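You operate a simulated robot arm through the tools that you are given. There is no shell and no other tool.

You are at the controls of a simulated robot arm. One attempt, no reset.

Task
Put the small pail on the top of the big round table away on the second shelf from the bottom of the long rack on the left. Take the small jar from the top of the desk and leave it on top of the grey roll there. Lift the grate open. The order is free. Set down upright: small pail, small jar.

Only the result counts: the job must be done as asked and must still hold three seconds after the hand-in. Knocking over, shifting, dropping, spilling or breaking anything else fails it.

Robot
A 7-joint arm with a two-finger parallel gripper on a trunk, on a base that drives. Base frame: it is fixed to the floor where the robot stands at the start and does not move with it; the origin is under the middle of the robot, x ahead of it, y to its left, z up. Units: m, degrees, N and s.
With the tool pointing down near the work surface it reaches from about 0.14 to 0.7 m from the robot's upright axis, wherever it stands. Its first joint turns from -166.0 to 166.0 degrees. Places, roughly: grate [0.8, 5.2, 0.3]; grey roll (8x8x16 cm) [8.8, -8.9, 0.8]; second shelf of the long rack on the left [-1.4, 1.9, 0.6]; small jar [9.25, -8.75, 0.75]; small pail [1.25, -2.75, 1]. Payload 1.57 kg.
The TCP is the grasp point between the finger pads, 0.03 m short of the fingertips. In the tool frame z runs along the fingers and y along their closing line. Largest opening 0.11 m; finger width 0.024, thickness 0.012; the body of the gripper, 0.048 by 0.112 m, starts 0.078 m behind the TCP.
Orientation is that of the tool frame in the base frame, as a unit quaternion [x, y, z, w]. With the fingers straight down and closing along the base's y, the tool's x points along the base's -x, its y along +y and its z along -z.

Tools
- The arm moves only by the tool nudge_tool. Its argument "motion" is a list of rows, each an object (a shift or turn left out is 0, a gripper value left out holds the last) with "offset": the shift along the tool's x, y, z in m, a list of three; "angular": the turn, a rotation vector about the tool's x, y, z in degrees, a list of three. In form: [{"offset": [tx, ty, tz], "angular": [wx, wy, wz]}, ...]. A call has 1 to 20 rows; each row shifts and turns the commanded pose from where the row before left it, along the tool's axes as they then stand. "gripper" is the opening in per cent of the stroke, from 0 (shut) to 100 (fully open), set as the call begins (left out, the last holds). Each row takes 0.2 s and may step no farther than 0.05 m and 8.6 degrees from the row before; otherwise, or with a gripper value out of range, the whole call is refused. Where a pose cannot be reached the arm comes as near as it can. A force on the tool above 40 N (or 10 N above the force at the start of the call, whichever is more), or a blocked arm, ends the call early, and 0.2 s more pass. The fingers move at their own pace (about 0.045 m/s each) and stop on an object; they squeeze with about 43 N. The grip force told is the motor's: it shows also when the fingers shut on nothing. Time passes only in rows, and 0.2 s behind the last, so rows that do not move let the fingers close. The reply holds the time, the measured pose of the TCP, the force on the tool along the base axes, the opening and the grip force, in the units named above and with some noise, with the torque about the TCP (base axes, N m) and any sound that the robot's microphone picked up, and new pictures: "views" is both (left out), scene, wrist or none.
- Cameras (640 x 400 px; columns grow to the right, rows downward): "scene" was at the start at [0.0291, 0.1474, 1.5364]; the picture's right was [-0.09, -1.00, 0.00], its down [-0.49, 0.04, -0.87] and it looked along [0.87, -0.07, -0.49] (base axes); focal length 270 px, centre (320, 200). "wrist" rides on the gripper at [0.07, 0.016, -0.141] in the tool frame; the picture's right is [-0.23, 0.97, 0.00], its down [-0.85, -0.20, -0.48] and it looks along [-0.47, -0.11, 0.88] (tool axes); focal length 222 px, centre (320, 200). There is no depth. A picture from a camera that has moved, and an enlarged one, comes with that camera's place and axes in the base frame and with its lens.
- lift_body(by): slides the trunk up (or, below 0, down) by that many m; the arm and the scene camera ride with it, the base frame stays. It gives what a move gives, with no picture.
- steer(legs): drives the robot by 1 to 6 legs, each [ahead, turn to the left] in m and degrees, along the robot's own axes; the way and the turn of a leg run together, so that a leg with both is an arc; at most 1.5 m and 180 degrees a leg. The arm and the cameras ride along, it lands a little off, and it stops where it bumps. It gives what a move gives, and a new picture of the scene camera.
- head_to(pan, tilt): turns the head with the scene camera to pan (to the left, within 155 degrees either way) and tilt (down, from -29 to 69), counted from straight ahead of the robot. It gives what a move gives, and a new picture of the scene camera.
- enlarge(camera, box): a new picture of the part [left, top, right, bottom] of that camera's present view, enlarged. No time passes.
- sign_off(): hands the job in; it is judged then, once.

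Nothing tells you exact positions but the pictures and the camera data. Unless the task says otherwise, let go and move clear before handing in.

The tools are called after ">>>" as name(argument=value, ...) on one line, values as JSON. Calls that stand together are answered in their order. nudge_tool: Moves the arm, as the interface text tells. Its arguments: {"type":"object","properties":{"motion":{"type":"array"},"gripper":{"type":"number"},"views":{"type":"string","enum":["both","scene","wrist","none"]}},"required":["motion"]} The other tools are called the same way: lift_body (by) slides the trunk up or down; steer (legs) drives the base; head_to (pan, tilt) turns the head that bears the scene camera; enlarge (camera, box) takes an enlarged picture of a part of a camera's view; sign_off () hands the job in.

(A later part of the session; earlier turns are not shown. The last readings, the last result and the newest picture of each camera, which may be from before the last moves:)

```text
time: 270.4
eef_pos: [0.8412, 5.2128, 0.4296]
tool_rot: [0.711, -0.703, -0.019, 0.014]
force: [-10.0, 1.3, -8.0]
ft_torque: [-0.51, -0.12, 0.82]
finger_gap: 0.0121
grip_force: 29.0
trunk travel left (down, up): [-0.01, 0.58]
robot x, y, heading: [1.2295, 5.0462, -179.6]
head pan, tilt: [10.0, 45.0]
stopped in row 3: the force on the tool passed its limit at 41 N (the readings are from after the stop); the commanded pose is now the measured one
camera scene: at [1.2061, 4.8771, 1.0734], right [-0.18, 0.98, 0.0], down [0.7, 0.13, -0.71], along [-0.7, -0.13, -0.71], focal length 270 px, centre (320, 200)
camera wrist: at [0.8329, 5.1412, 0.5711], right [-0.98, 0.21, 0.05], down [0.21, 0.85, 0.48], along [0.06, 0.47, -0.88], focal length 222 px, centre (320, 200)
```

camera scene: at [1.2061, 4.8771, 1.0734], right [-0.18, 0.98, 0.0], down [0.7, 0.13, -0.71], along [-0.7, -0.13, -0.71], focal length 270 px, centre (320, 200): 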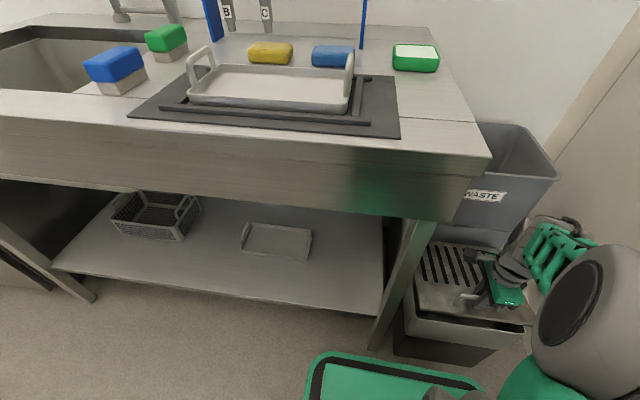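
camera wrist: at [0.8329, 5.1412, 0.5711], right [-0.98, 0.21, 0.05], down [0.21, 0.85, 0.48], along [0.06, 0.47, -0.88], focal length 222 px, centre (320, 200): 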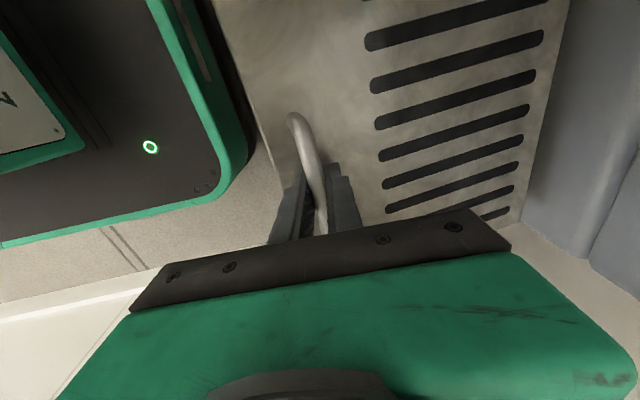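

The grate is rising (about 10°). I continue the arc in smaller steps to keep the forces low.

>>> nudge_tool(motion=[{"offset": [0, 0.0042, -0.0097]}, {"offset": [0, 0.0042, -0.0097]}, {"offset": [0, 0.0051, -0.0093]}, {"offset": [0, 0.0051, -0.0093]}, {}], views="scene")

```text
time: 271.6
eef_pos: [0.8233, 5.2122, 0.4664]
tool_rot: [0.71, -0.703, -0.018, 0.012]
force: [-19.4, 0.3, -15.0]
ft_torque: [-0.13, -0.09, 0.7]
finger_gap: 0.0117
grip_force: 29.6
trunk travel left (down, up): [-0.01, 0.58]
robot x, y, heading: [1.228, 5.0441, -179.9]
head pan, tilt: [10.0, 45.0]
camera scene: at [1.2055, 4.8772, 1.0732], right [-0.18, 0.98, 0.0], down [0.7, 0.13, -0.71], along [-0.69, -0.13, -0.71], focal length 270 px, centre (320, 200)
```

scene: 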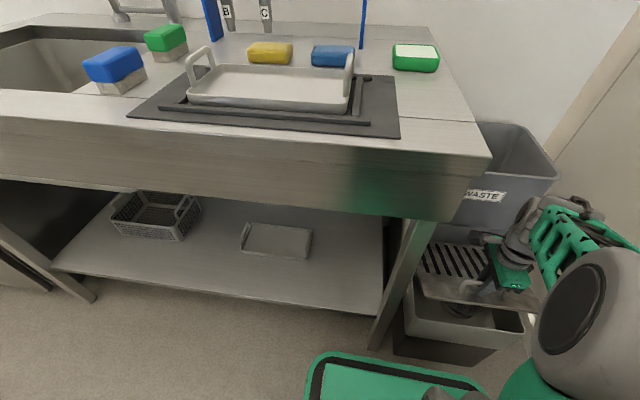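

The lid pulls the tool westward (about 19 N), so the true arc bends in faster. I nudge 5 mm west to read the change.

>>> nudge_tool(motion=[{"offset": [0, 0.0025, 0]}, {"offset": [0, 0.0025, 0]}, {}], views="none")

```text
time: 272.4
eef_pos: [0.8231, 5.2122, 0.4692]
tool_rot: [0.709, -0.704, -0.017, 0.011]
force: [23.7, 2.4, 8.7]
ft_torque: [-0.81, -0.11, 0.69]
finger_gap: 0.0119
grip_force: 29.7
trunk travel left (down, up): [-0.01, 0.58]
robot x, y, heading: [1.2284, 5.0455, -179.7]
head pan, tilt: [10.0, 45.0]
```

Now I can fit the hinge: about (0.602, 0.343) with an effective radius of 0.253. I follow that circle up to roughly 30° of opening.

>>> nudge_tool(motion=[{"offset": [0, 0.0044, -0.0104]}, {"offset": [0, 0.0065, -0.0089]}, {"offset": [0, 0.0069, -0.0086]}, {"offset": [0, 0.0074, -0.0083]}, {}], views="none")

```text
time: 273.6
eef_pos: [0.7966, 5.211, 0.5064]
tool_rot: [0.711, -0.703, -0.02, 0.014]
force: [14.4, 1.4, 9.5]
ft_torque: [-0.21, -0.02, 0.7]
finger_gap: 0.0118
grip_force: 29.1
trunk travel left (down, up): [-0.01, 0.58]
robot x, y, heading: [1.2245, 5.0434, -179.8]
head pan, tilt: [10.0, 45.0]
```

>>> nudge_tool(motion=[{"offset": [0, 0.0068, -0.0088]}, {"offset": [0, 0.0079, -0.0078]}, {"offset": [0, 0.0084, -0.0073]}, {"offset": [0, 0.0086, -0.0071]}, {"offset": [0, 0.009, -0.0065]}, {"offset": [0, 0.0092, -0.0062]}, {}])

```text
time: 275.2
eef_pos: [0.7466, 5.2086, 0.5517]
tool_rot: [0.711, -0.702, -0.018, 0.012]
force: [-13.1, -10.9, -25.2]
ft_torque: [-0.09, -0.04, 0.73]
finger_gap: 0.0122
grip_force: 29.7
trunk travel left (down, up): [-0.01, 0.58]
robot x, y, heading: [1.2249, 5.0453, -180.0]
head pan, tilt: [10.0, 45.0]
camera scene: at [1.2052, 4.8768, 1.073], right [-0.18, 0.98, 0.0], down [0.7, 0.13, -0.71], along [-0.69, -0.13, -0.71], focal length 270 px, centre (320, 200)
camera wrist: at [0.7389, 5.1388, 0.692], right [-0.98, 0.21, 0.04], down [0.21, 0.85, 0.48], along [0.07, 0.47, -0.88], focal length 222 px, centre (320, 200)
```

scene: 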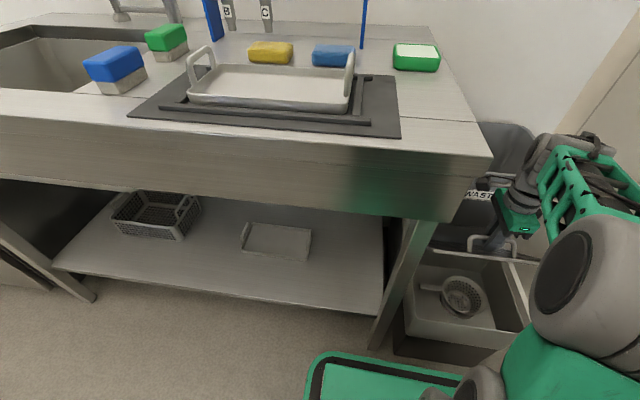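
wrist: 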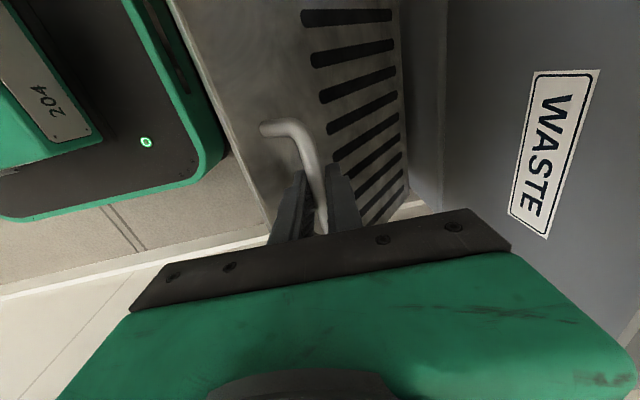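

The grate is now about 45° open and the inside of the box shows. I refine the circle fit and continue to about 60°.

>>> nudge_tool(motion=[{"offset": [0.001, 0.0104, -0.0038]}, {"offset": [0.001, 0.0098, -0.0053]}, {"offset": [0, 0.01, -0.0049]}, {"offset": [0, 0.0102, -0.0044]}, {"offset": [0, 0.0104, -0.004]}, {"offset": [0, 0.0105, -0.0035]}, {}])

```text
time: 276.8
eef_pos: [0.6878, 5.2078, 0.5808]
tool_rot: [0.71, -0.703, -0.019, 0.013]
force: [3.3, 11.6, 4.5]
ft_torque: [-0.19, -0.08, 0.73]
finger_gap: 0.012
grip_force: 29.2
trunk travel left (down, up): [-0.01, 0.58]
robot x, y, heading: [1.2256, 5.045, -180.0]
head pan, tilt: [10.0, 45.0]
camera scene: at [1.2069, 4.8774, 1.0734], right [-0.18, 0.98, 0.0], down [0.7, 0.12, -0.71], along [-0.7, -0.12, -0.71], focal length 270 px, centre (320, 200)
camera wrist: at [0.6795, 5.1371, 0.7226], right [-0.97, 0.22, 0.05], down [0.21, 0.85, 0.48], along [0.06, 0.47, -0.88], focal length 222 px, centre (320, 200)
```

scene: 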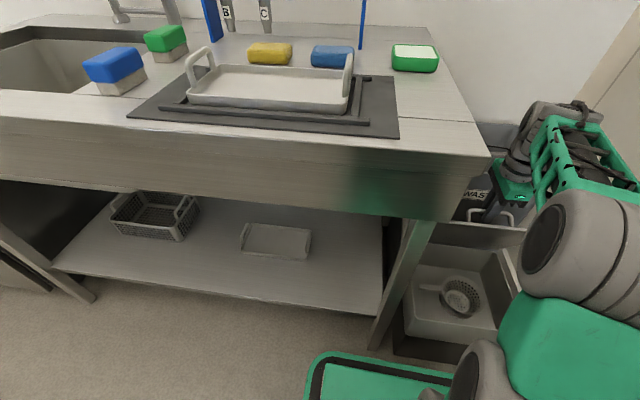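
wrist: 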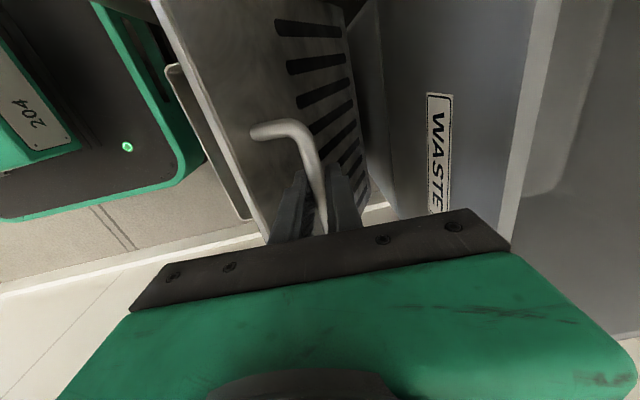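

About 60° open with small forces. The bin's rim is at x ≈ 0.595, so I continue to about 72°, keeping the finger off it.

>>> nudge_tool(motion=[{"offset": [-0.001, 0.0107, -0.0031]}, {"offset": [0, 0.0108, -0.0026]}, {"offset": [0, 0.0109, -0.0021]}, {"offset": [0, 0.011, -0.0017]}, {"offset": [0, 0.0102, -0.0011]}, {}])

```text
time: 278.2
eef_pos: [0.6334, 5.2055, 0.592]
tool_rot: [0.711, -0.702, -0.018, 0.013]
force: [1.0, -7.9, -5.4]
ft_torque: [-0.43, -0.02, 0.7]
finger_gap: 0.0116
grip_force: 29.0
trunk travel left (down, up): [-0.01, 0.58]
robot x, y, heading: [1.227, 5.0471, -179.8]
head pan, tilt: [10.0, 45.0]
camera scene: at [1.2068, 4.8766, 1.073], right [-0.18, 0.98, 0.0], down [0.7, 0.13, -0.71], along [-0.7, -0.13, -0.71], focal length 270 px, centre (320, 200)
camera wrist: at [0.6255, 5.1356, 0.7335], right [-0.98, 0.21, 0.04], down [0.21, 0.85, 0.48], along [0.07, 0.47, -0.88], focal length 222 px, centre (320, 200)
```

scene: 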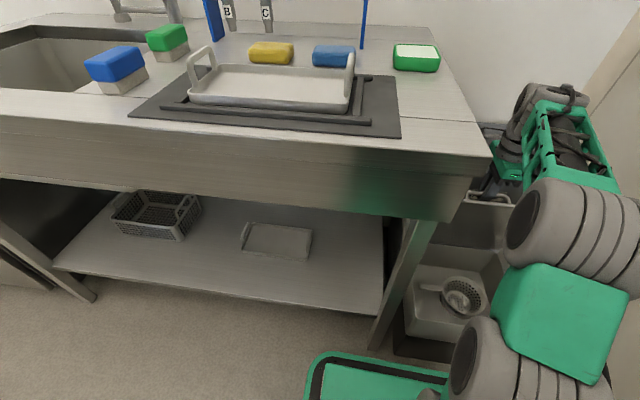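
wrist: 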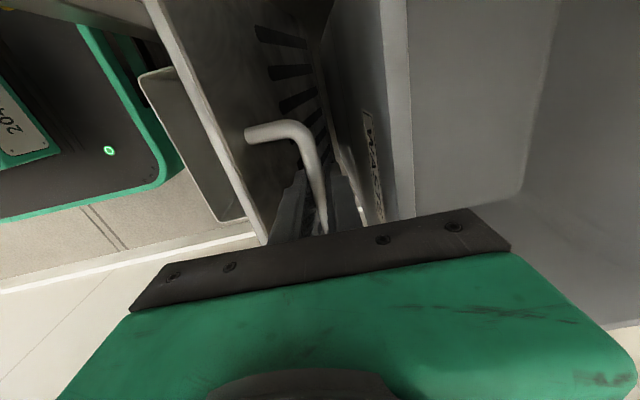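

The grate is about 72° open, near the bin. Before letting go I loosen the fingers slightly, still caging the bar, to see whether the grate stays by itself.

>>> nudge_tool(motion=[{}, {}, {}, {}, {}], gripper=26)

>>> enlarge(camera="wrist", box=[220, 80, 420, 240])

```text
time: 279.4
eef_pos: [0.6348, 5.2082, 0.5932]
tool_rot: [0.711, -0.703, -0.018, 0.012]
force: [0.4, -0.2, -0.2]
ft_torque: [-0.01, -0.01, -0.04]
finger_gap: 0.0285
grip_force: 0.1
trunk travel left (down, up): [-0.01, 0.58]
robot x, y, heading: [1.2305, 5.0424, -179.8]
head pan, tilt: [10.0, 45.0]
camera scene: at [1.2067, 4.8769, 1.0732], right [-0.18, 0.98, 0.0], down [0.7, 0.13, -0.71], along [-0.7, -0.13, -0.71], focal length 270 px, centre (320, 200)
camera wrist: at [0.6259, 5.137, 0.7345], right [-0.98, 0.22, 0.05], down [0.21, 0.85, 0.48], along [0.06, 0.47, -0.88], focal length 222 px, centre (320, 200)
```

scene: 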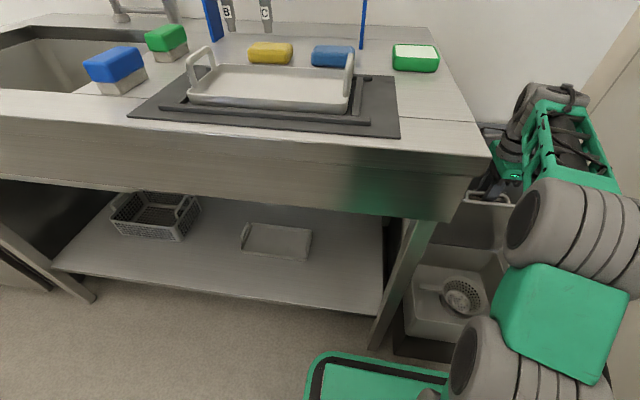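
wrist: 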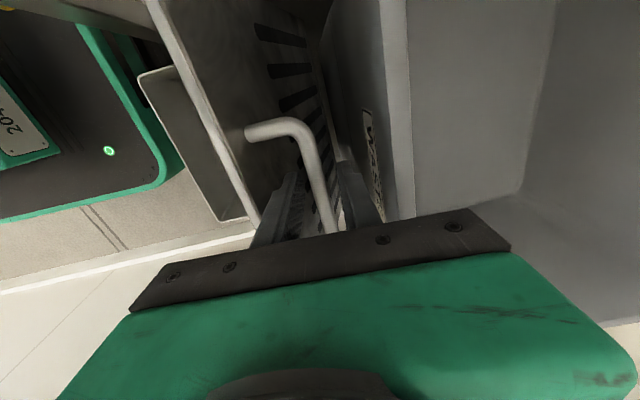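

```text
2.50 times, centred on (320, 160) of wrist
camera zoom: at [0.6259, 5.137, 0.7345], right [-0.98, 0.22, 0.05], down [0.21, 0.85, 0.48], along [0.06, 0.47, -0.88], focal length 555 px, centre (320, 300)
```

zoom: 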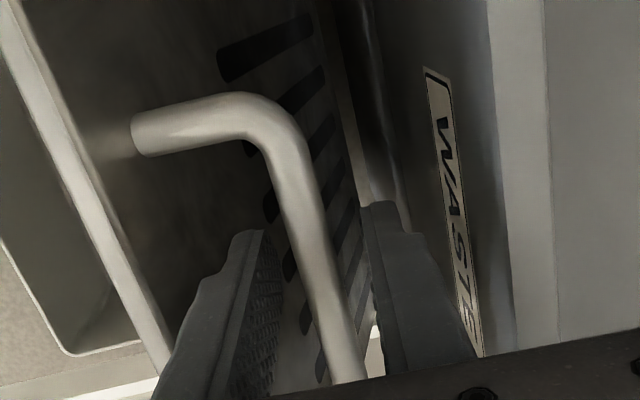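

The bar floats free between the fingers with no load, so the hinge's friction seems to hold the grate. I rise out of the handle and look again.

>>> nudge_tool(motion=[{"offset": [0, 0, -0.015]}, {"offset": [0, 0, -0.02]}, {"offset": [0, 0, -0.025]}, {"offset": [0, 0, -0.02]}, {}])

```text
time: 280.6
eef_pos: [0.639, 5.2083, 0.674]
tool_rot: [0.711, -0.703, -0.02, 0.011]
force: [0.4, 0.8, 0.1]
ft_torque: [0.03, -0.02, 0.0]
finger_gap: 0.0286
grip_force: 0.1
trunk travel left (down, up): [-0.01, 0.58]
robot x, y, heading: [1.2264, 5.045, -179.6]
head pan, tilt: [10.0, 45.0]
camera scene: at [1.2067, 4.8769, 1.0732], right [-0.18, 0.98, 0.0], down [0.7, 0.13, -0.71], along [-0.7, -0.13, -0.71], focal length 270 px, centre (320, 200)
camera wrist: at [0.6299, 5.1365, 0.8142], right [-0.98, 0.22, 0.04], down [0.21, 0.85, 0.48], along [0.07, 0.48, -0.88], focal length 222 px, centre (320, 200)
```

scene: 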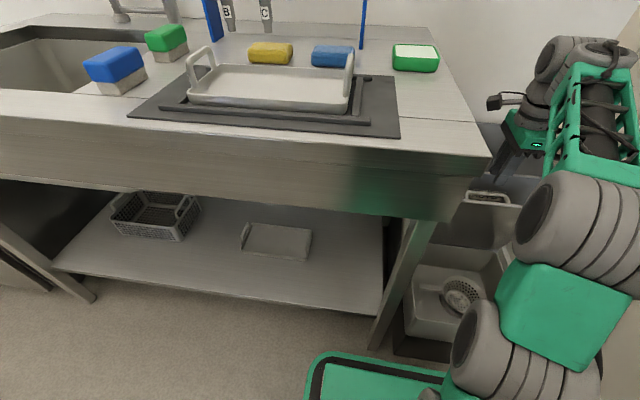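
wrist: 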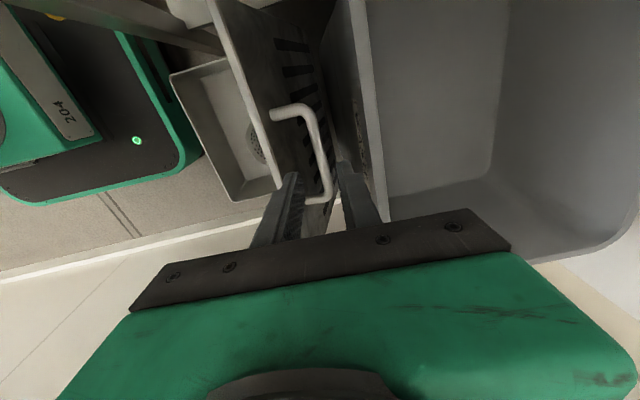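

The grate stays up on its own. There are still about 2 cm between handle and bin, so I'll push it a few degrees further from behind with closed fingers.

>>> nudge_tool(motion=[{"offset": [0, 0, -0.02]}, {"offset": [0, -0.04, 0]}, {"offset": [0, -0.04, 0]}, {"offset": [0, -0.03, 0]}, {}, {}], gripper=0, views="wrist")

```text
time: 282.0
eef_pos: [0.7478, 5.2092, 0.6875]
tool_rot: [0.711, -0.703, -0.019, 0.012]
force: [0.5, 0.1, -0.3]
ft_torque: [0.0, -0.02, -0.01]
finger_gap: 0.0001
grip_force: 20.9
trunk travel left (down, up): [-0.01, 0.58]
robot x, y, heading: [1.2297, 5.0439, -179.7]
head pan, tilt: [10.0, 45.0]
camera wrist: at [0.7392, 5.1389, 0.8288], right [-0.98, 0.22, 0.05], down [0.21, 0.85, 0.48], along [0.06, 0.47, -0.88], focal length 222 px, centre (320, 200)
```

wrist: 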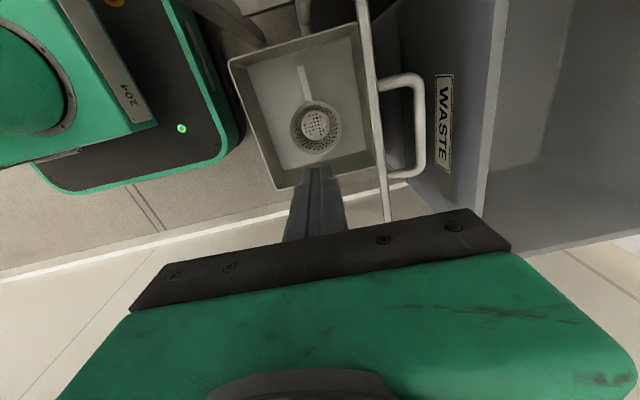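

I lower the closed fingers behind the raised grate and push it gently west.

>>> nudge_tool(motion=[{"offset": [0, 0, 0.036]}, {"offset": [0, 0, 0.036]}, {"offset": [0, 0, 0.033]}, {"offset": [0, 0.012, 0]}, {"offset": [0, 0.012, 0]}, {"offset": [0, 0.012, 0]}, {"offset": [0, 0.01, 0]}, {"offset": [0, 0.01, 0]}, {}])

```text
time: 284.0
eef_pos: [0.6903, 5.2092, 0.5863]
tool_rot: [0.711, -0.703, -0.018, 0.012]
force: [-0.1, 0.2, -1.0]
ft_torque: [0.01, 0.04, -0.01]
finger_gap: 0.0
grip_force: 21.0
trunk travel left (down, up): [-0.01, 0.58]
robot x, y, heading: [1.2276, 5.0469, -179.5]
head pan, tilt: [10.0, 45.0]
camera scene: at [1.2068, 4.8769, 1.0732], right [-0.18, 0.98, 0.0], down [0.7, 0.13, -0.71], along [-0.7, -0.13, -0.71], focal length 270 px, centre (320, 200)
camera wrist: at [0.6812, 5.1373, 0.7278], right [-0.98, 0.22, 0.04], down [0.21, 0.85, 0.48], along [0.07, 0.47, -0.88], focal length 222 px, centre (320, 200)
```

scene: 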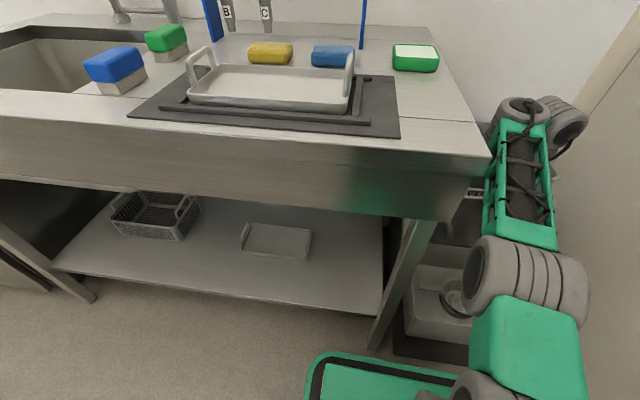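
wrist: 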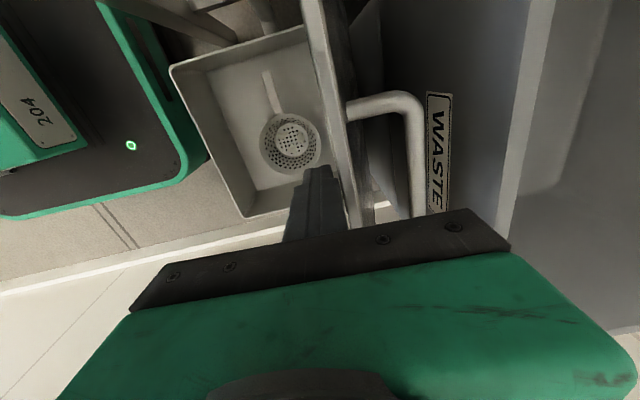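

>>> nudge_tool(motion=[{"offset": [0, 0.006, 0]}, {"offset": [0, 0.006, 0]}, {"offset": [0, 0.006, 0]}, {}])

```text
time: 284.8
eef_pos: [0.6777, 5.2077, 0.5874]
tool_rot: [0.709, -0.705, -0.015, 0.014]
force: [26.5, -2.3, 7.7]
ft_torque: [0.01, 0.65, 0.4]
finger_gap: 0.0
grip_force: 21.1
trunk travel left (down, up): [-0.01, 0.58]
robot x, y, heading: [1.2257, 5.0459, -179.9]
head pan, tilt: [10.0, 45.0]
stopped in row 3: the force on the tool passed its limit at 51 N (the readings are from after the stop); the commanded pose is now the measured one
camera scene: at [1.2089, 4.8767, 1.0733], right [-0.18, 0.98, 0.0], down [0.69, 0.12, -0.71], along [-0.7, -0.12, -0.71], focal length 270 px, centre (320, 200)
camera wrist: at [0.6689, 5.1384, 0.7291], right [-0.97, 0.22, 0.04], down [0.21, 0.86, 0.47], along [0.07, 0.47, -0.88], focal length 222 px, centre (320, 200)
```

scene: 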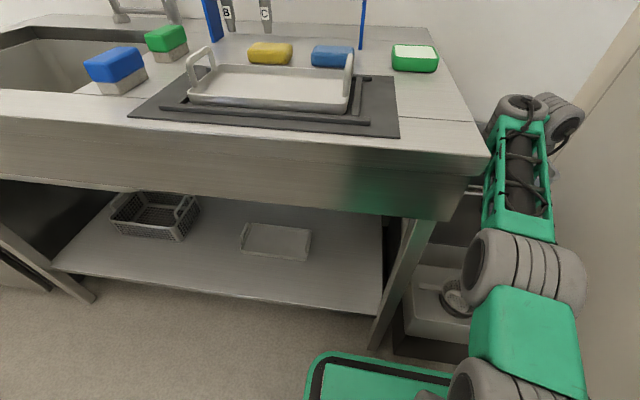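
wrist: 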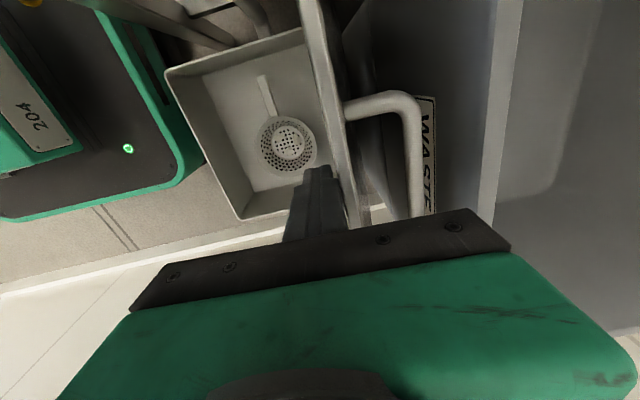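

The grate met a firm stop, so I back off right away and check that nothing moved.

>>> nudge_tool(motion=[{"offset": [0, -0.01, 0]}, {"offset": [0, -0.03, 0]}, {"offset": [0, -0.03, 0]}, {"offset": [0, 0, -0.035]}, {"offset": [0, 0, -0.035]}, {"offset": [0, 0, -0.035]}, {}])

```text
time: 286.4
eef_pos: [0.7501, 5.2104, 0.6869]
tool_rot: [0.709, -0.705, -0.014, 0.012]
force: [0.1, 0.1, -0.5]
ft_torque: [-0.05, -0.01, -0.03]
finger_gap: 0.0
grip_force: 20.9
trunk travel left (down, up): [-0.01, 0.58]
robot x, y, heading: [1.2288, 5.0427, -179.5]
head pan, tilt: [10.0, 45.0]
camera scene: at [1.207, 4.8769, 1.0732], right [-0.18, 0.98, 0.0], down [0.7, 0.12, -0.71], along [-0.7, -0.12, -0.71], focal length 270 px, centre (320, 200)
camera wrist: at [0.7408, 5.14, 0.8284], right [-0.97, 0.22, 0.04], down [0.21, 0.86, 0.47], along [0.07, 0.47, -0.88], focal length 222 px, centre (320, 200)
```

scene: 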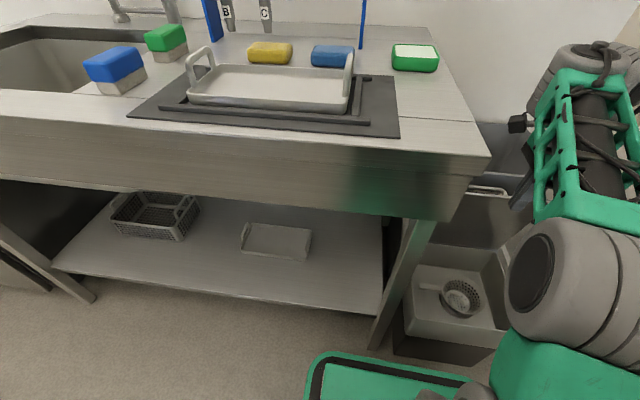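
wrist: 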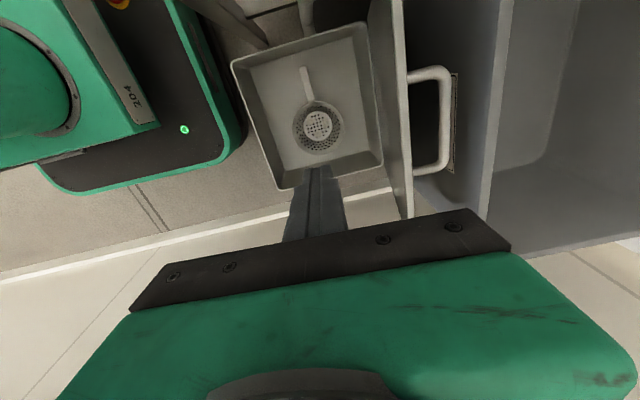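

The grate now stands at about 78°, held by itself, and the bin has not moved. I drive backward away from it.

>>> steer(legs=[[-0.6, 0]])

>>> enlarge(camera="scene", box=[340, 80, 560, 260])

```text
time: 289.7
eef_pos: [1.3387, 5.2105, 0.6863]
tool_rot: [0.711, -0.702, -0.015, 0.012]
force: [-1.0, 0.0, -0.6]
ft_torque: [0.01, 0.02, -0.01]
finger_gap: 0.0
grip_force: 20.8
trunk travel left (down, up): [-0.01, 0.58]
robot x, y, heading: [1.8183, 5.0476, -179.7]
head pan, tilt: [10.0, 45.0]
camera scene: at [1.7974, 4.8798, 1.0732], right [-0.18, 0.98, 0.0], down [0.7, 0.13, -0.71], along [-0.7, -0.13, -0.71], focal length 270 px, centre (320, 200)
```

scene: 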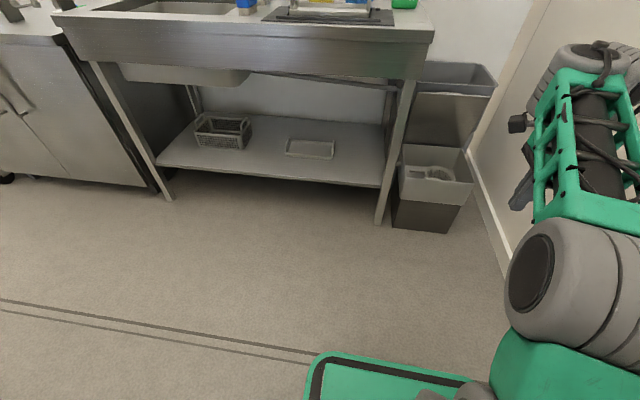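

```text
2.22 times, centred on (450, 170) of scene
camera zoom: at [1.7974, 4.8798, 1.0732], right [-0.18, 0.98, 0.0], down [0.7, 0.13, -0.71], along [-0.7, -0.13, -0.71], focal length 601 px, centre (31, 267)
```

zoom: 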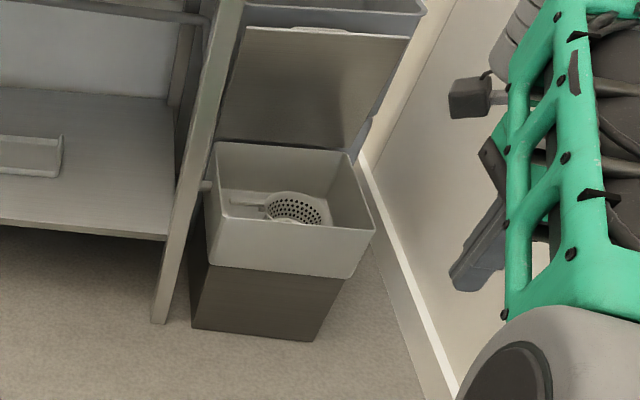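

The grate stands open with the hand clear. Now for the jar at the far desk: I raise the trunk for a better view, tuck the arm, and turn around to leave the corridor.

>>> lift_body(by=0.45)

>>> nudge_tool(motion=[{"offset": [0.03, -0.02, 0]}, {"offset": [0.03, -0.02, 0]}, {"offset": [0.03, -0.02, 0]}, {"offset": [0.03, -0.02, 0]}, {}], gripper=40)

```text
refused: 0.45 is not a number from -0.4 to 0.4
```

```text
time: 290.9
eef_pos: [1.4209, 5.0899, 0.6834]
tool_rot: [0.711, -0.703, -0.014, 0.013]
force: [-0.4, 0.1, 0.2]
ft_torque: [-0.02, -0.01, -0.02]
finger_gap: 0.044
grip_force: 0.0
trunk travel left (down, up): [-0.01, 0.58]
robot x, y, heading: [1.8186, 5.0458, -179.4]
head pan, tilt: [10.0, 45.0]
camera scene: at [1.7973, 4.8798, 1.0732], right [-0.18, 0.98, 0.0], down [0.7, 0.13, -0.71], along [-0.7, -0.13, -0.71], focal length 270 px, centre (320, 200)
camera wrist: at [1.411, 5.0211, 0.8245], right [-0.98, 0.22, 0.04], down [0.21, 0.86, 0.47], along [0.07, 0.47, -0.88], focal length 222 px, centre (320, 200)
```

scene: 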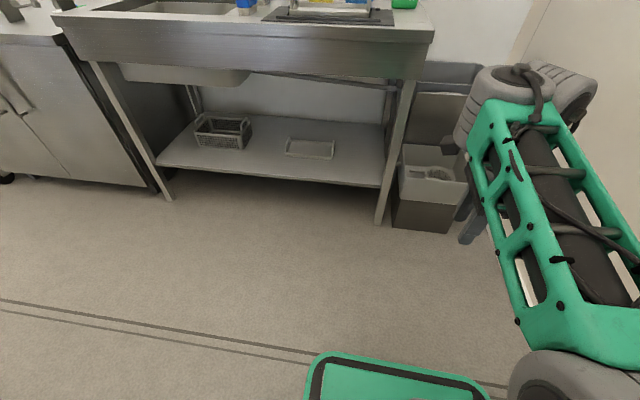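
wrist: 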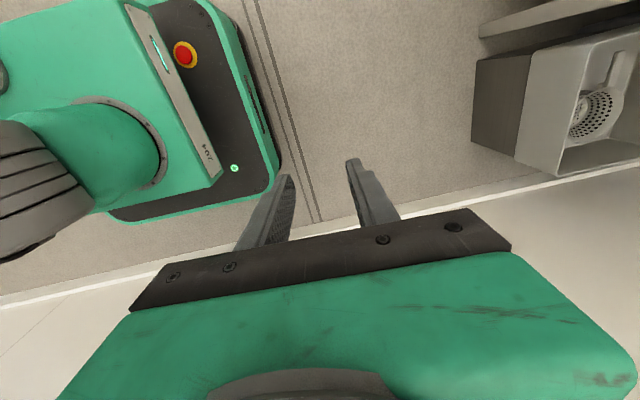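

>>> lift_body(by=0.4)

>>> steer(legs=[[0, -30], [-0.3, 0], [0, 120]])

>>> head_to(pan=0, tilt=15)

```text
time: 294.7
eef_pos: [1.4198, 5.0914, 1.0838]
tool_rot: [0.711, -0.703, -0.015, 0.013]
force: [-0.6, 0.5, 0.2]
ft_torque: [0.02, -0.01, -0.04]
finger_gap: 0.044
grip_force: 0.1
trunk travel left (down, up): [-0.41, 0.18]
robot x, y, heading: [1.8167, 5.0497, -179.4]
head pan, tilt: [10.0, 45.0]
```

```text
time: 303.2
eef_pos: [2.0296, 4.5046, 1.084]
tool_rot: [1.0, 0.0, -0.001, 0.019]
force: [0.3, -0.5, -0.2]
ft_torque: [0.03, 0.01, 0.0]
finger_gap: 0.0439
grip_force: 0.1
trunk travel left (down, up): [-0.41, 0.18]
robot x, y, heading: [2.0775, 4.8983, -90.2]
head pan, tilt: [10.0, 45.0]
camera scene: at [2.246, 4.8804, 1.4732], right [-0.99, -0.17, 0.0], down [-0.12, 0.7, -0.71], along [0.12, -0.7, -0.71], focal length 270 px, centre (320, 200)
```

scene: 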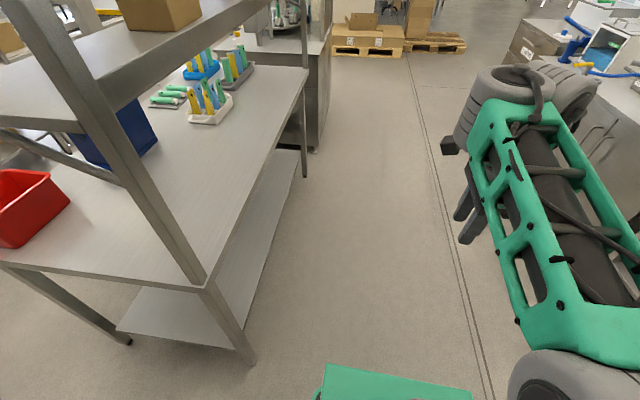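

```text
time: 304.1
eef_pos: [2.0293, 4.5042, 1.0837]
tool_rot: [1.0, -0.001, -0.002, 0.019]
force: [0.4, 1.1, -0.2]
ft_torque: [0.01, 0.03, -0.01]
finger_gap: 0.0438
grip_force: 0.0
trunk travel left (down, up): [-0.41, 0.18]
robot x, y, heading: [2.0791, 4.9036, -90.3]
head pan, tilt: [0.0, 15.0]
camera scene: at [2.2318, 4.8672, 1.5199], right [-1.0, 0.01, 0.0], down [0.0, 0.26, -0.97], along [-0.01, -0.97, -0.26], focal length 270 px, centre (320, 200)
```

scene: 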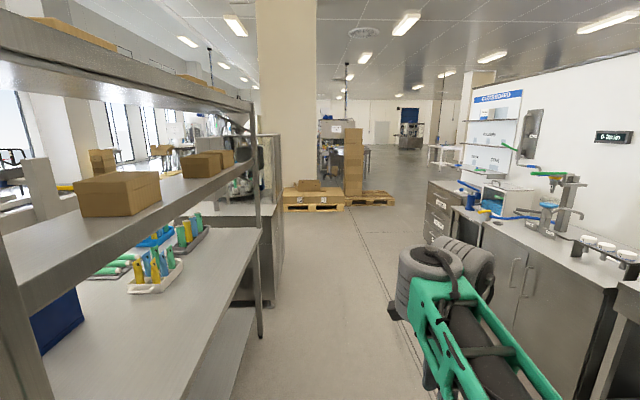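

I'm facing south in the corridor. I drive down it to about (1.75, 0.9).

>>> steer(legs=[[0, -6], [1.5, 0], [1.3, 6], [1.1, 0]])

>>> head_to(pan=50, tilt=15)

>>> head_to(pan=95, tilt=15)

```text
time: 323.7
eef_pos: [1.7913, 0.576, 1.0837]
tool_rot: [1.0, 0.013, -0.001, 0.018]
force: [0.5, 0.4, -0.3]
ft_torque: [0.02, -0.02, 0.01]
finger_gap: 0.0438
grip_force: 0.0
trunk travel left (down, up): [-0.41, 0.18]
robot x, y, heading: [1.8306, 0.9728, -88.4]
head pan, tilt: [0.0, 15.0]
camera scene: at [1.985, 0.9428, 1.52], right [-1.0, -0.02, 0.0], down [-0.01, 0.26, -0.97], along [0.02, -0.97, -0.26], focal length 270 px, centre (320, 200)
```

scene: 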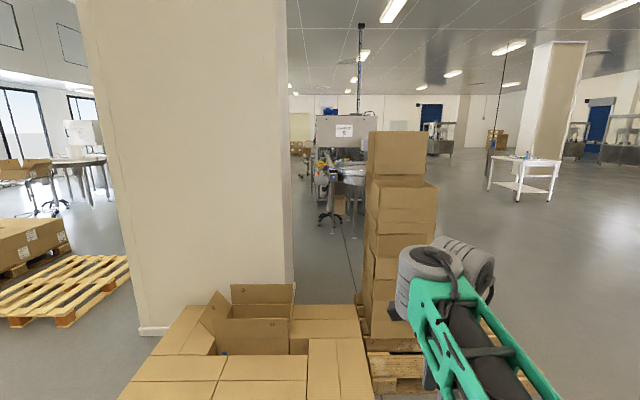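

```text
time: 324.9
eef_pos: [1.7934, 0.5762, 1.0835]
tool_rot: [1.0, 0.012, -0.002, 0.019]
force: [-0.1, 1.0, 0.2]
ft_torque: [0.05, -0.01, 0.0]
finger_gap: 0.0441
grip_force: 0.0
trunk travel left (down, up): [-0.41, 0.18]
robot x, y, heading: [1.8316, 0.9719, -88.9]
head pan, tilt: [50.0, 15.0]
camera scene: at [2.0558, 0.9776, 1.52], right [-0.63, -0.78, 0.0], down [-0.2, 0.16, -0.97], along [0.75, -0.61, -0.26], focal length 270 px, centre (320, 200)
```

scene: 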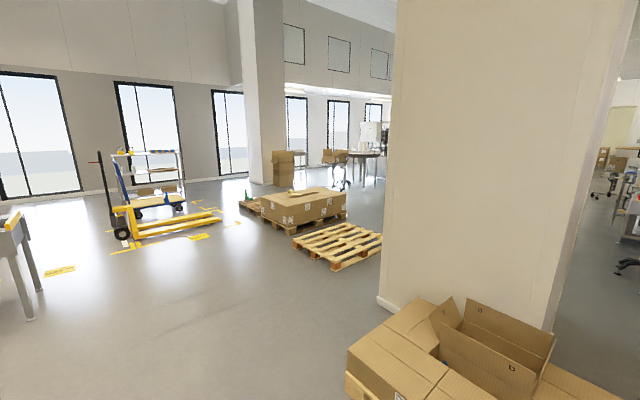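

```text
time: 326.0
eef_pos: [1.793, 0.5764, 1.0827]
tool_rot: [1.0, 0.013, -0.002, 0.019]
force: [0.4, -0.8, 0.5]
ft_torque: [-0.02, 0.0, -0.04]
finger_gap: 0.0439
grip_force: 0.0
trunk travel left (down, up): [-0.41, 0.18]
robot x, y, heading: [1.8271, 0.9717, -88.9]
head pan, tilt: [95.0, 15.0]
camera scene: at [2.076, 1.0461, 1.52], right [0.11, -0.99, 0.0], down [-0.26, -0.03, -0.97], along [0.96, 0.1, -0.26], focal length 270 px, centre (320, 200)
```

scene: 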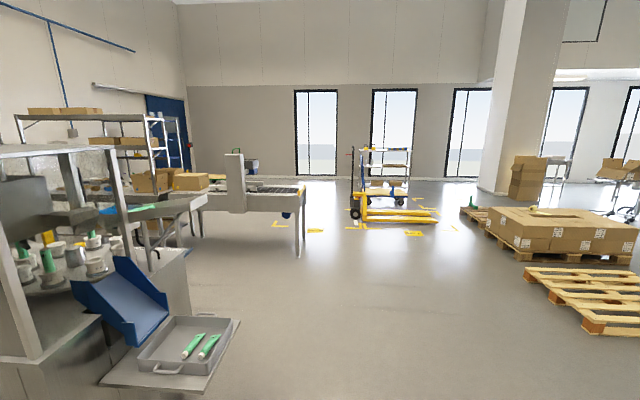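

I'll take the east route: between the machine's tray and the pallets, then around the yellow pallet jack. I turn east and drive to x ≈ 4.8.

>>> steer(legs=[[0, 88.5], [1.5, 0], [1.4, 0]])

>>> head_to(pan=0, tilt=15)

>>> head_to(pan=-60, tilt=15)

```text
time: 343.7
eef_pos: [5.1163, 0.9626, 1.0825]
tool_rot: [0.706, 0.708, 0.013, 0.015]
force: [0.5, 1.0, 0.2]
ft_torque: [0.03, -0.01, 0.01]
finger_gap: 0.0439
grip_force: 0.1
trunk travel left (down, up): [-0.41, 0.18]
robot x, y, heading: [4.7209, 1.0093, -0.0]
head pan, tilt: [95.0, 15.0]
camera scene: at [4.6506, 1.2563, 1.52], right [1.0, 0.09, 0.0], down [0.02, -0.26, -0.97], along [-0.08, 0.96, -0.26], focal length 270 px, centre (320, 200)
```

scene: 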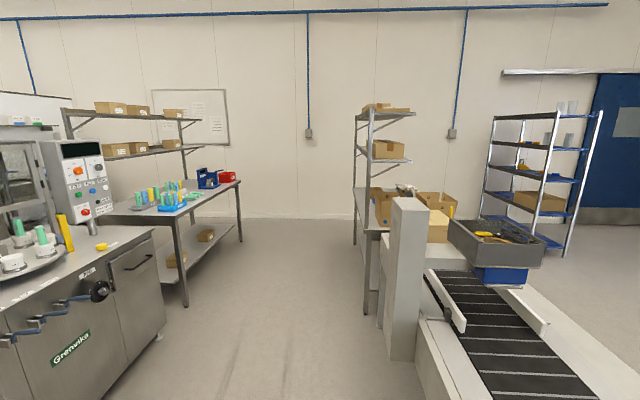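

```text
time: 345.4
eef_pos: [5.1176, 0.9617, 1.0829]
tool_rot: [0.705, 0.708, 0.012, 0.015]
force: [-0.3, 0.9, -0.5]
ft_torque: [0.01, -0.02, 0.0]
finger_gap: 0.0439
grip_force: 0.0
trunk travel left (down, up): [-0.41, 0.18]
robot x, y, heading: [4.717, 1.0063, -0.1]
head pan, tilt: [0.0, 15.0]
camera scene: at [4.7521, 1.1632, 1.52], right [0.0, -1.0, 0.0], down [-0.26, 0.0, -0.97], along [0.97, 0.0, -0.26], focal length 270 px, centre (320, 200)
```

scene: 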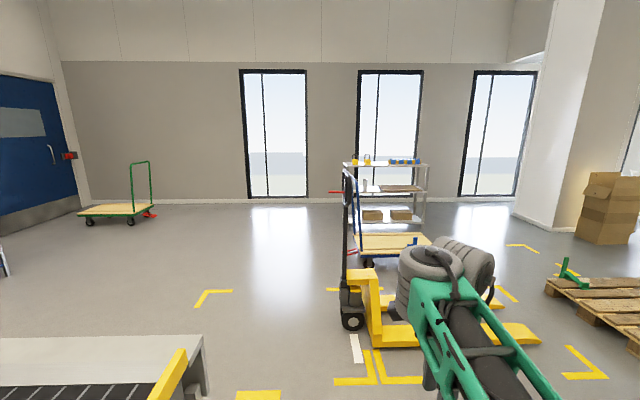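

```text
time: 346.7
eef_pos: [5.116, 0.9612, 1.0828]
tool_rot: [0.706, 0.708, 0.013, 0.015]
force: [0.5, 0.2, 0.6]
ft_torque: [0.03, 0.01, -0.02]
finger_gap: 0.0443
grip_force: 0.0
trunk travel left (down, up): [-0.41, 0.18]
robot x, y, heading: [4.7217, 1.0075, -0.1]
head pan, tilt: [-60.0, 15.0]
camera scene: at [4.7054, 1.0823, 1.52], right [-0.87, -0.5, 0.0], down [-0.13, 0.22, -0.97], along [0.48, -0.84, -0.26], focal length 270 px, centre (320, 200)
```

scene: 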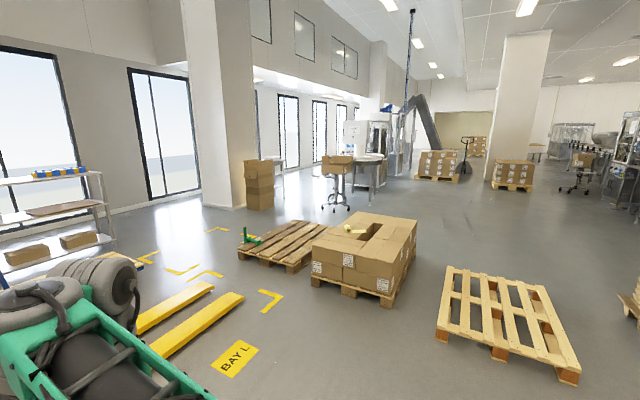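

The row of pallets blocks the direct way south, but there is a passage east of the yellow jack. I go around the jack's north end and look again.

>>> steer(legs=[[0.6, 8], [0.6, 10], [0.6, 0]])

>>> head_to(pan=-60, tilt=25)

```text
time: 356.1
eef_pos: [6.8621, 1.4678, 1.0827]
tool_rot: [0.584, 0.812, 0.015, 0.013]
force: [-0.7, 0.6, -0.5]
ft_torque: [0.0, 0.01, 0.0]
finger_gap: 0.044
grip_force: 0.1
trunk travel left (down, up): [-0.41, 0.18]
robot x, y, heading: [6.4697, 1.3861, 18.3]
head pan, tilt: [-60.0, 15.0]
camera scene: at [6.4327, 1.4535, 1.52], right [-0.67, -0.75, 0.0], down [-0.19, 0.17, -0.97], along [0.72, -0.64, -0.26], focal length 270 px, centre (320, 200)
```

scene: 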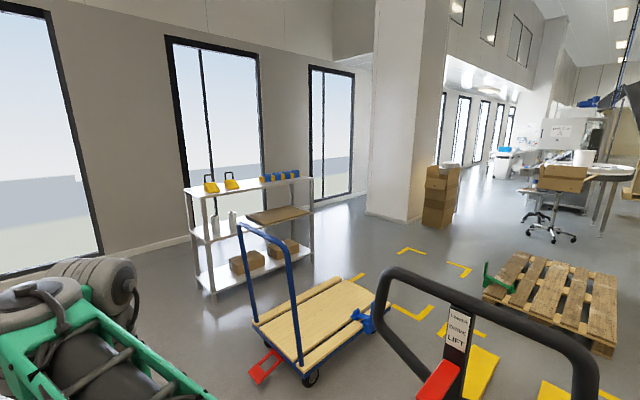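

```text
time: 356.8
eef_pos: [6.861, 1.4677, 1.0825]
tool_rot: [0.584, 0.811, 0.015, 0.013]
force: [0.8, 0.2, -0.1]
ft_torque: [0.0, -0.01, 0.0]
finger_gap: 0.044
grip_force: 0.1
trunk travel left (down, up): [-0.41, 0.18]
robot x, y, heading: [6.4704, 1.3882, 18.1]
head pan, tilt: [-60.0, 25.0]
camera scene: at [6.4317, 1.4544, 1.5038], right [-0.67, -0.75, 0.0], down [-0.31, 0.28, -0.91], along [0.68, -0.6, -0.42], focal length 270 px, centre (320, 200)
```

scene: 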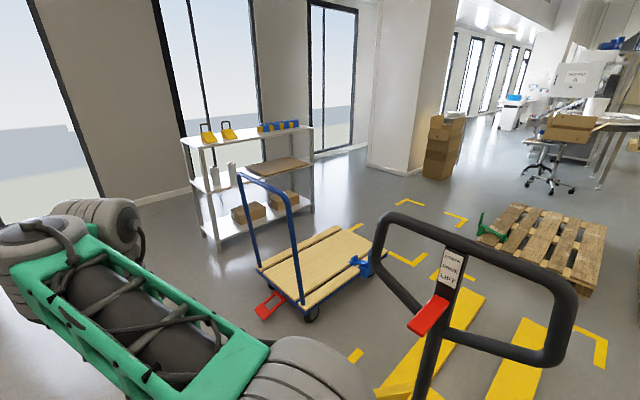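

The gap between jack and trolley is too narrow, but between the trolley (x ≤ 7.93) and the shelf (x ≥ 8.70) there is 0.77 m. I go to (8.39, 1.5) to line up with that gap.

>>> steer(legs=[[0, -14], [1.1, 0], [0.8, 0]])

>>> steer(legs=[[0, -93]])

>>> head_to(pan=0, tilt=35)

```text
time: 367.3
eef_pos: [8.7799, 1.5096, 1.0828]
tool_rot: [0.682, 0.731, 0.013, 0.015]
force: [-0.9, -0.3, 0.9]
ft_torque: [-0.01, 0.03, -0.03]
finger_gap: 0.044
grip_force: 0.0
trunk travel left (down, up): [-0.41, 0.18]
robot x, y, heading: [8.3805, 1.529, 3.7]
head pan, tilt: [-60.0, 25.0]
camera scene: at [8.3607, 1.603, 1.5038], right [-0.83, -0.56, 0.0], down [-0.24, 0.35, -0.91], along [0.5, -0.75, -0.42], focal length 270 px, centre (320, 200)
```

scene: 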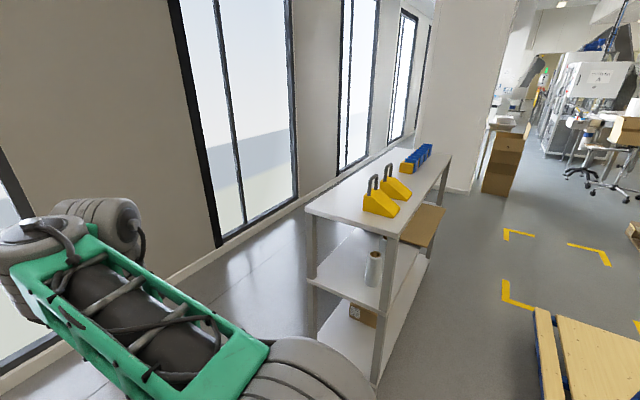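

```text
time: 371.5
eef_pos: [8.3573, 1.1313, 1.0836]
tool_rot: [0.999, 0.031, -0.002, 0.019]
force: [0.0, -0.2, 0.0]
ft_torque: [0.01, -0.01, -0.02]
finger_gap: 0.0441
grip_force: 0.0
trunk travel left (down, up): [-0.41, 0.18]
robot x, y, heading: [8.3801, 1.5271, -86.8]
head pan, tilt: [-60.0, 25.0]
camera scene: at [8.4535, 1.5472, 1.5038], right [-0.55, 0.84, 0.0], down [0.35, 0.23, -0.91], along [-0.76, -0.49, -0.42], focal length 270 px, centre (320, 200)
```

scene: 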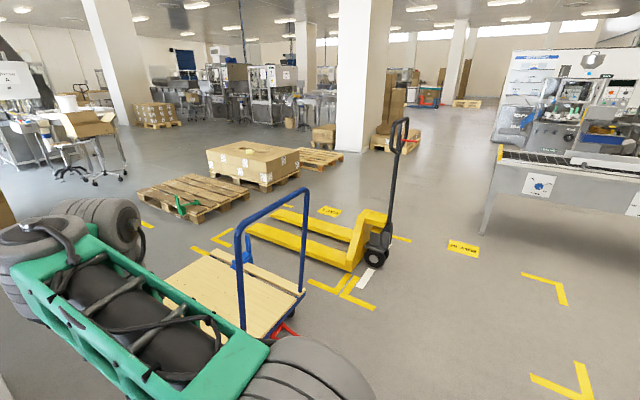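

```text
time: 372.8
eef_pos: [8.3563, 1.1296, 1.0831]
tool_rot: [0.999, 0.03, -0.001, 0.02]
force: [0.8, -1.1, 0.6]
ft_torque: [-0.04, 0.0, -0.01]
finger_gap: 0.0441
grip_force: 0.1
trunk travel left (down, up): [-0.41, 0.18]
robot x, y, heading: [8.3837, 1.5269, -86.6]
head pan, tilt: [0.0, 35.0]
camera scene: at [8.5354, 1.5095, 1.488], right [-1.0, -0.05, 0.0], down [-0.03, 0.57, -0.82], along [0.04, -0.82, -0.57], focal length 270 px, centre (320, 200)
```

scene: 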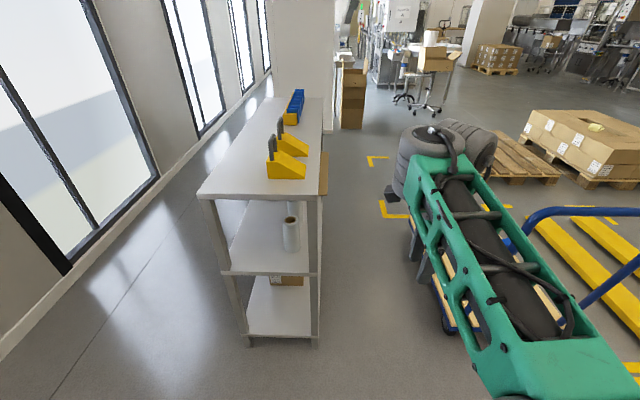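

That gap would leave only about 5 cm each side, but between the shelf (x ≤ 9.02) and the window wall (x ≈ 10.2) there is over a metre. I take that way along x ≈ 9.6.

>>> steer(legs=[[0, 86], [1.1, 0], [0, -86]])

>>> head_to(pan=0, tilt=20)

```text
time: 385.7
eef_pos: [9.4521, 1.1132, 1.0833]
tool_rot: [0.999, 0.036, -0.002, 0.02]
force: [-0.3, -1.0, -0.2]
ft_torque: [-0.06, 0.01, 0.0]
finger_gap: 0.0438
grip_force: 0.2
trunk travel left (down, up): [-0.41, 0.18]
robot x, y, heading: [9.4706, 1.5097, -86.3]
head pan, tilt: [0.0, 35.0]
camera scene: at [9.6254, 1.4954, 1.488], right [-1.0, -0.07, 0.0], down [-0.04, 0.57, -0.82], along [0.05, -0.82, -0.57], focal length 270 px, centre (320, 200)
```

scene: 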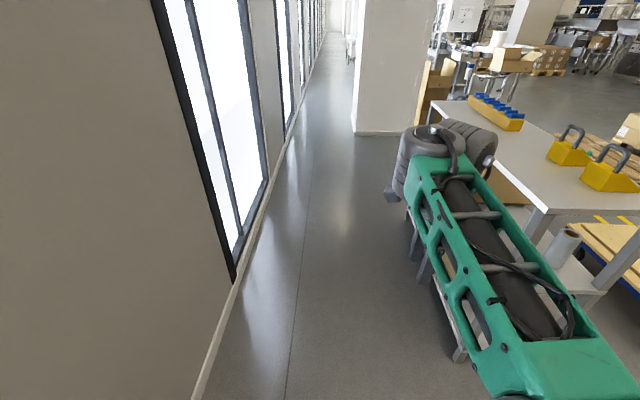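

```text
time: 386.5
eef_pos: [9.452, 1.1137, 1.0823]
tool_rot: [0.999, 0.036, 0.0, 0.019]
force: [-0.3, -0.1, -0.1]
ft_torque: [0.0, -0.01, 0.02]
finger_gap: 0.0438
grip_force: 0.0
trunk travel left (down, up): [-0.41, 0.18]
robot x, y, heading: [9.4689, 1.5155, -86.1]
head pan, tilt: [0.0, 20.0]
camera scene: at [9.6258, 1.4903, 1.5118], right [-1.0, -0.07, 0.0], down [-0.02, 0.34, -0.94], along [0.06, -0.94, -0.34], focal length 270 px, centre (320, 200)
```

scene: 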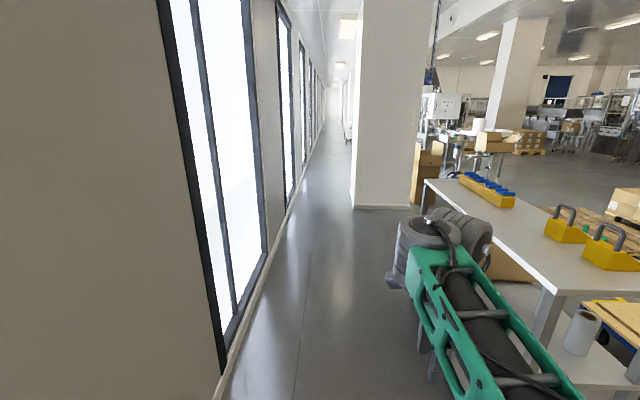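

The window corridor is clear to the south; it's about 0.85 m wide beside the pillar (x 9.39 to 10.24). I shift gently toward x ≈ 9.87 while driving south.

>>> steer(legs=[[0, 3], [1.5, 0], [1.4, 0]])

```text
time: 401.0
eef_pos: [9.7185, -1.7805, 1.0825]
tool_rot: [0.999, 0.044, -0.001, 0.02]
force: [-1.0, 0.0, -0.2]
ft_torque: [0.02, -0.02, -0.04]
finger_gap: 0.0437
grip_force: 0.1
trunk travel left (down, up): [-0.41, 0.18]
robot x, y, heading: [9.7339, -1.3794, -85.3]
head pan, tilt: [0.0, 20.0]
camera scene: at [9.8862, -1.4021, 1.5119], right [-1.0, -0.08, 0.0], down [-0.03, 0.34, -0.94], along [0.08, -0.94, -0.34], focal length 270 px, centre (320, 200)
```

scene: 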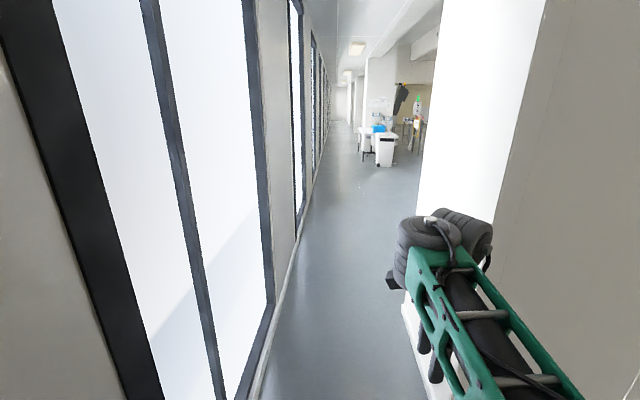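

>>> steer(legs=[[0, 3.5], [1.0, 0], [0, -7], [1.2, 0]])

>>> head_to(pan=-20, tilt=15)

```text
time: 412.8
eef_pos: [9.8575, -3.9584, 1.0826]
tool_rot: [1.0, 0.017, -0.001, 0.019]
force: [-0.5, -0.3, 0.7]
ft_torque: [-0.02, 0.03, 0.05]
finger_gap: 0.044
grip_force: 0.1
trunk travel left (down, up): [-0.41, 0.18]
robot x, y, heading: [9.8905, -3.5631, -88.4]
head pan, tilt: [0.0, 20.0]
camera scene: at [10.0461, -3.5885, 1.5119], right [-1.0, -0.03, 0.0], down [-0.01, 0.34, -0.94], along [0.03, -0.94, -0.34], focal length 270 px, centre (320, 200)
```

scene: 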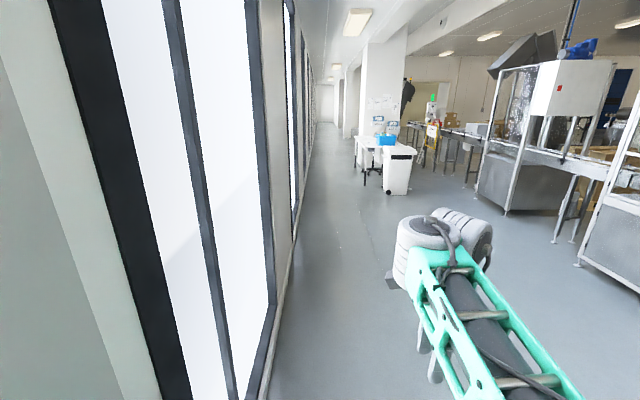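

```text
time: 413.6
eef_pos: [9.8579, -3.9596, 1.0831]
tool_rot: [1.0, 0.017, -0.001, 0.019]
force: [0.1, -1.0, 0.3]
ft_torque: [-0.02, 0.03, -0.03]
finger_gap: 0.044
grip_force: 0.0
trunk travel left (down, up): [-0.41, 0.18]
robot x, y, heading: [9.8889, -3.5618, -88.3]
head pan, tilt: [-20.0, 15.0]
camera scene: at [10.0141, -3.5841, 1.52], right [-0.95, 0.31, 0.0], down [0.08, 0.25, -0.97], along [-0.3, -0.92, -0.26], focal length 270 px, centre (320, 200)
```

scene: 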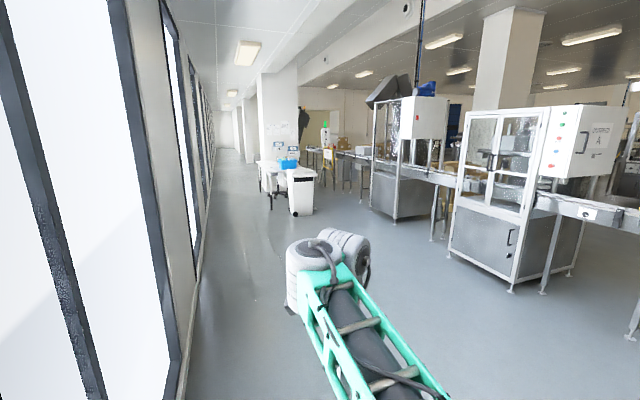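

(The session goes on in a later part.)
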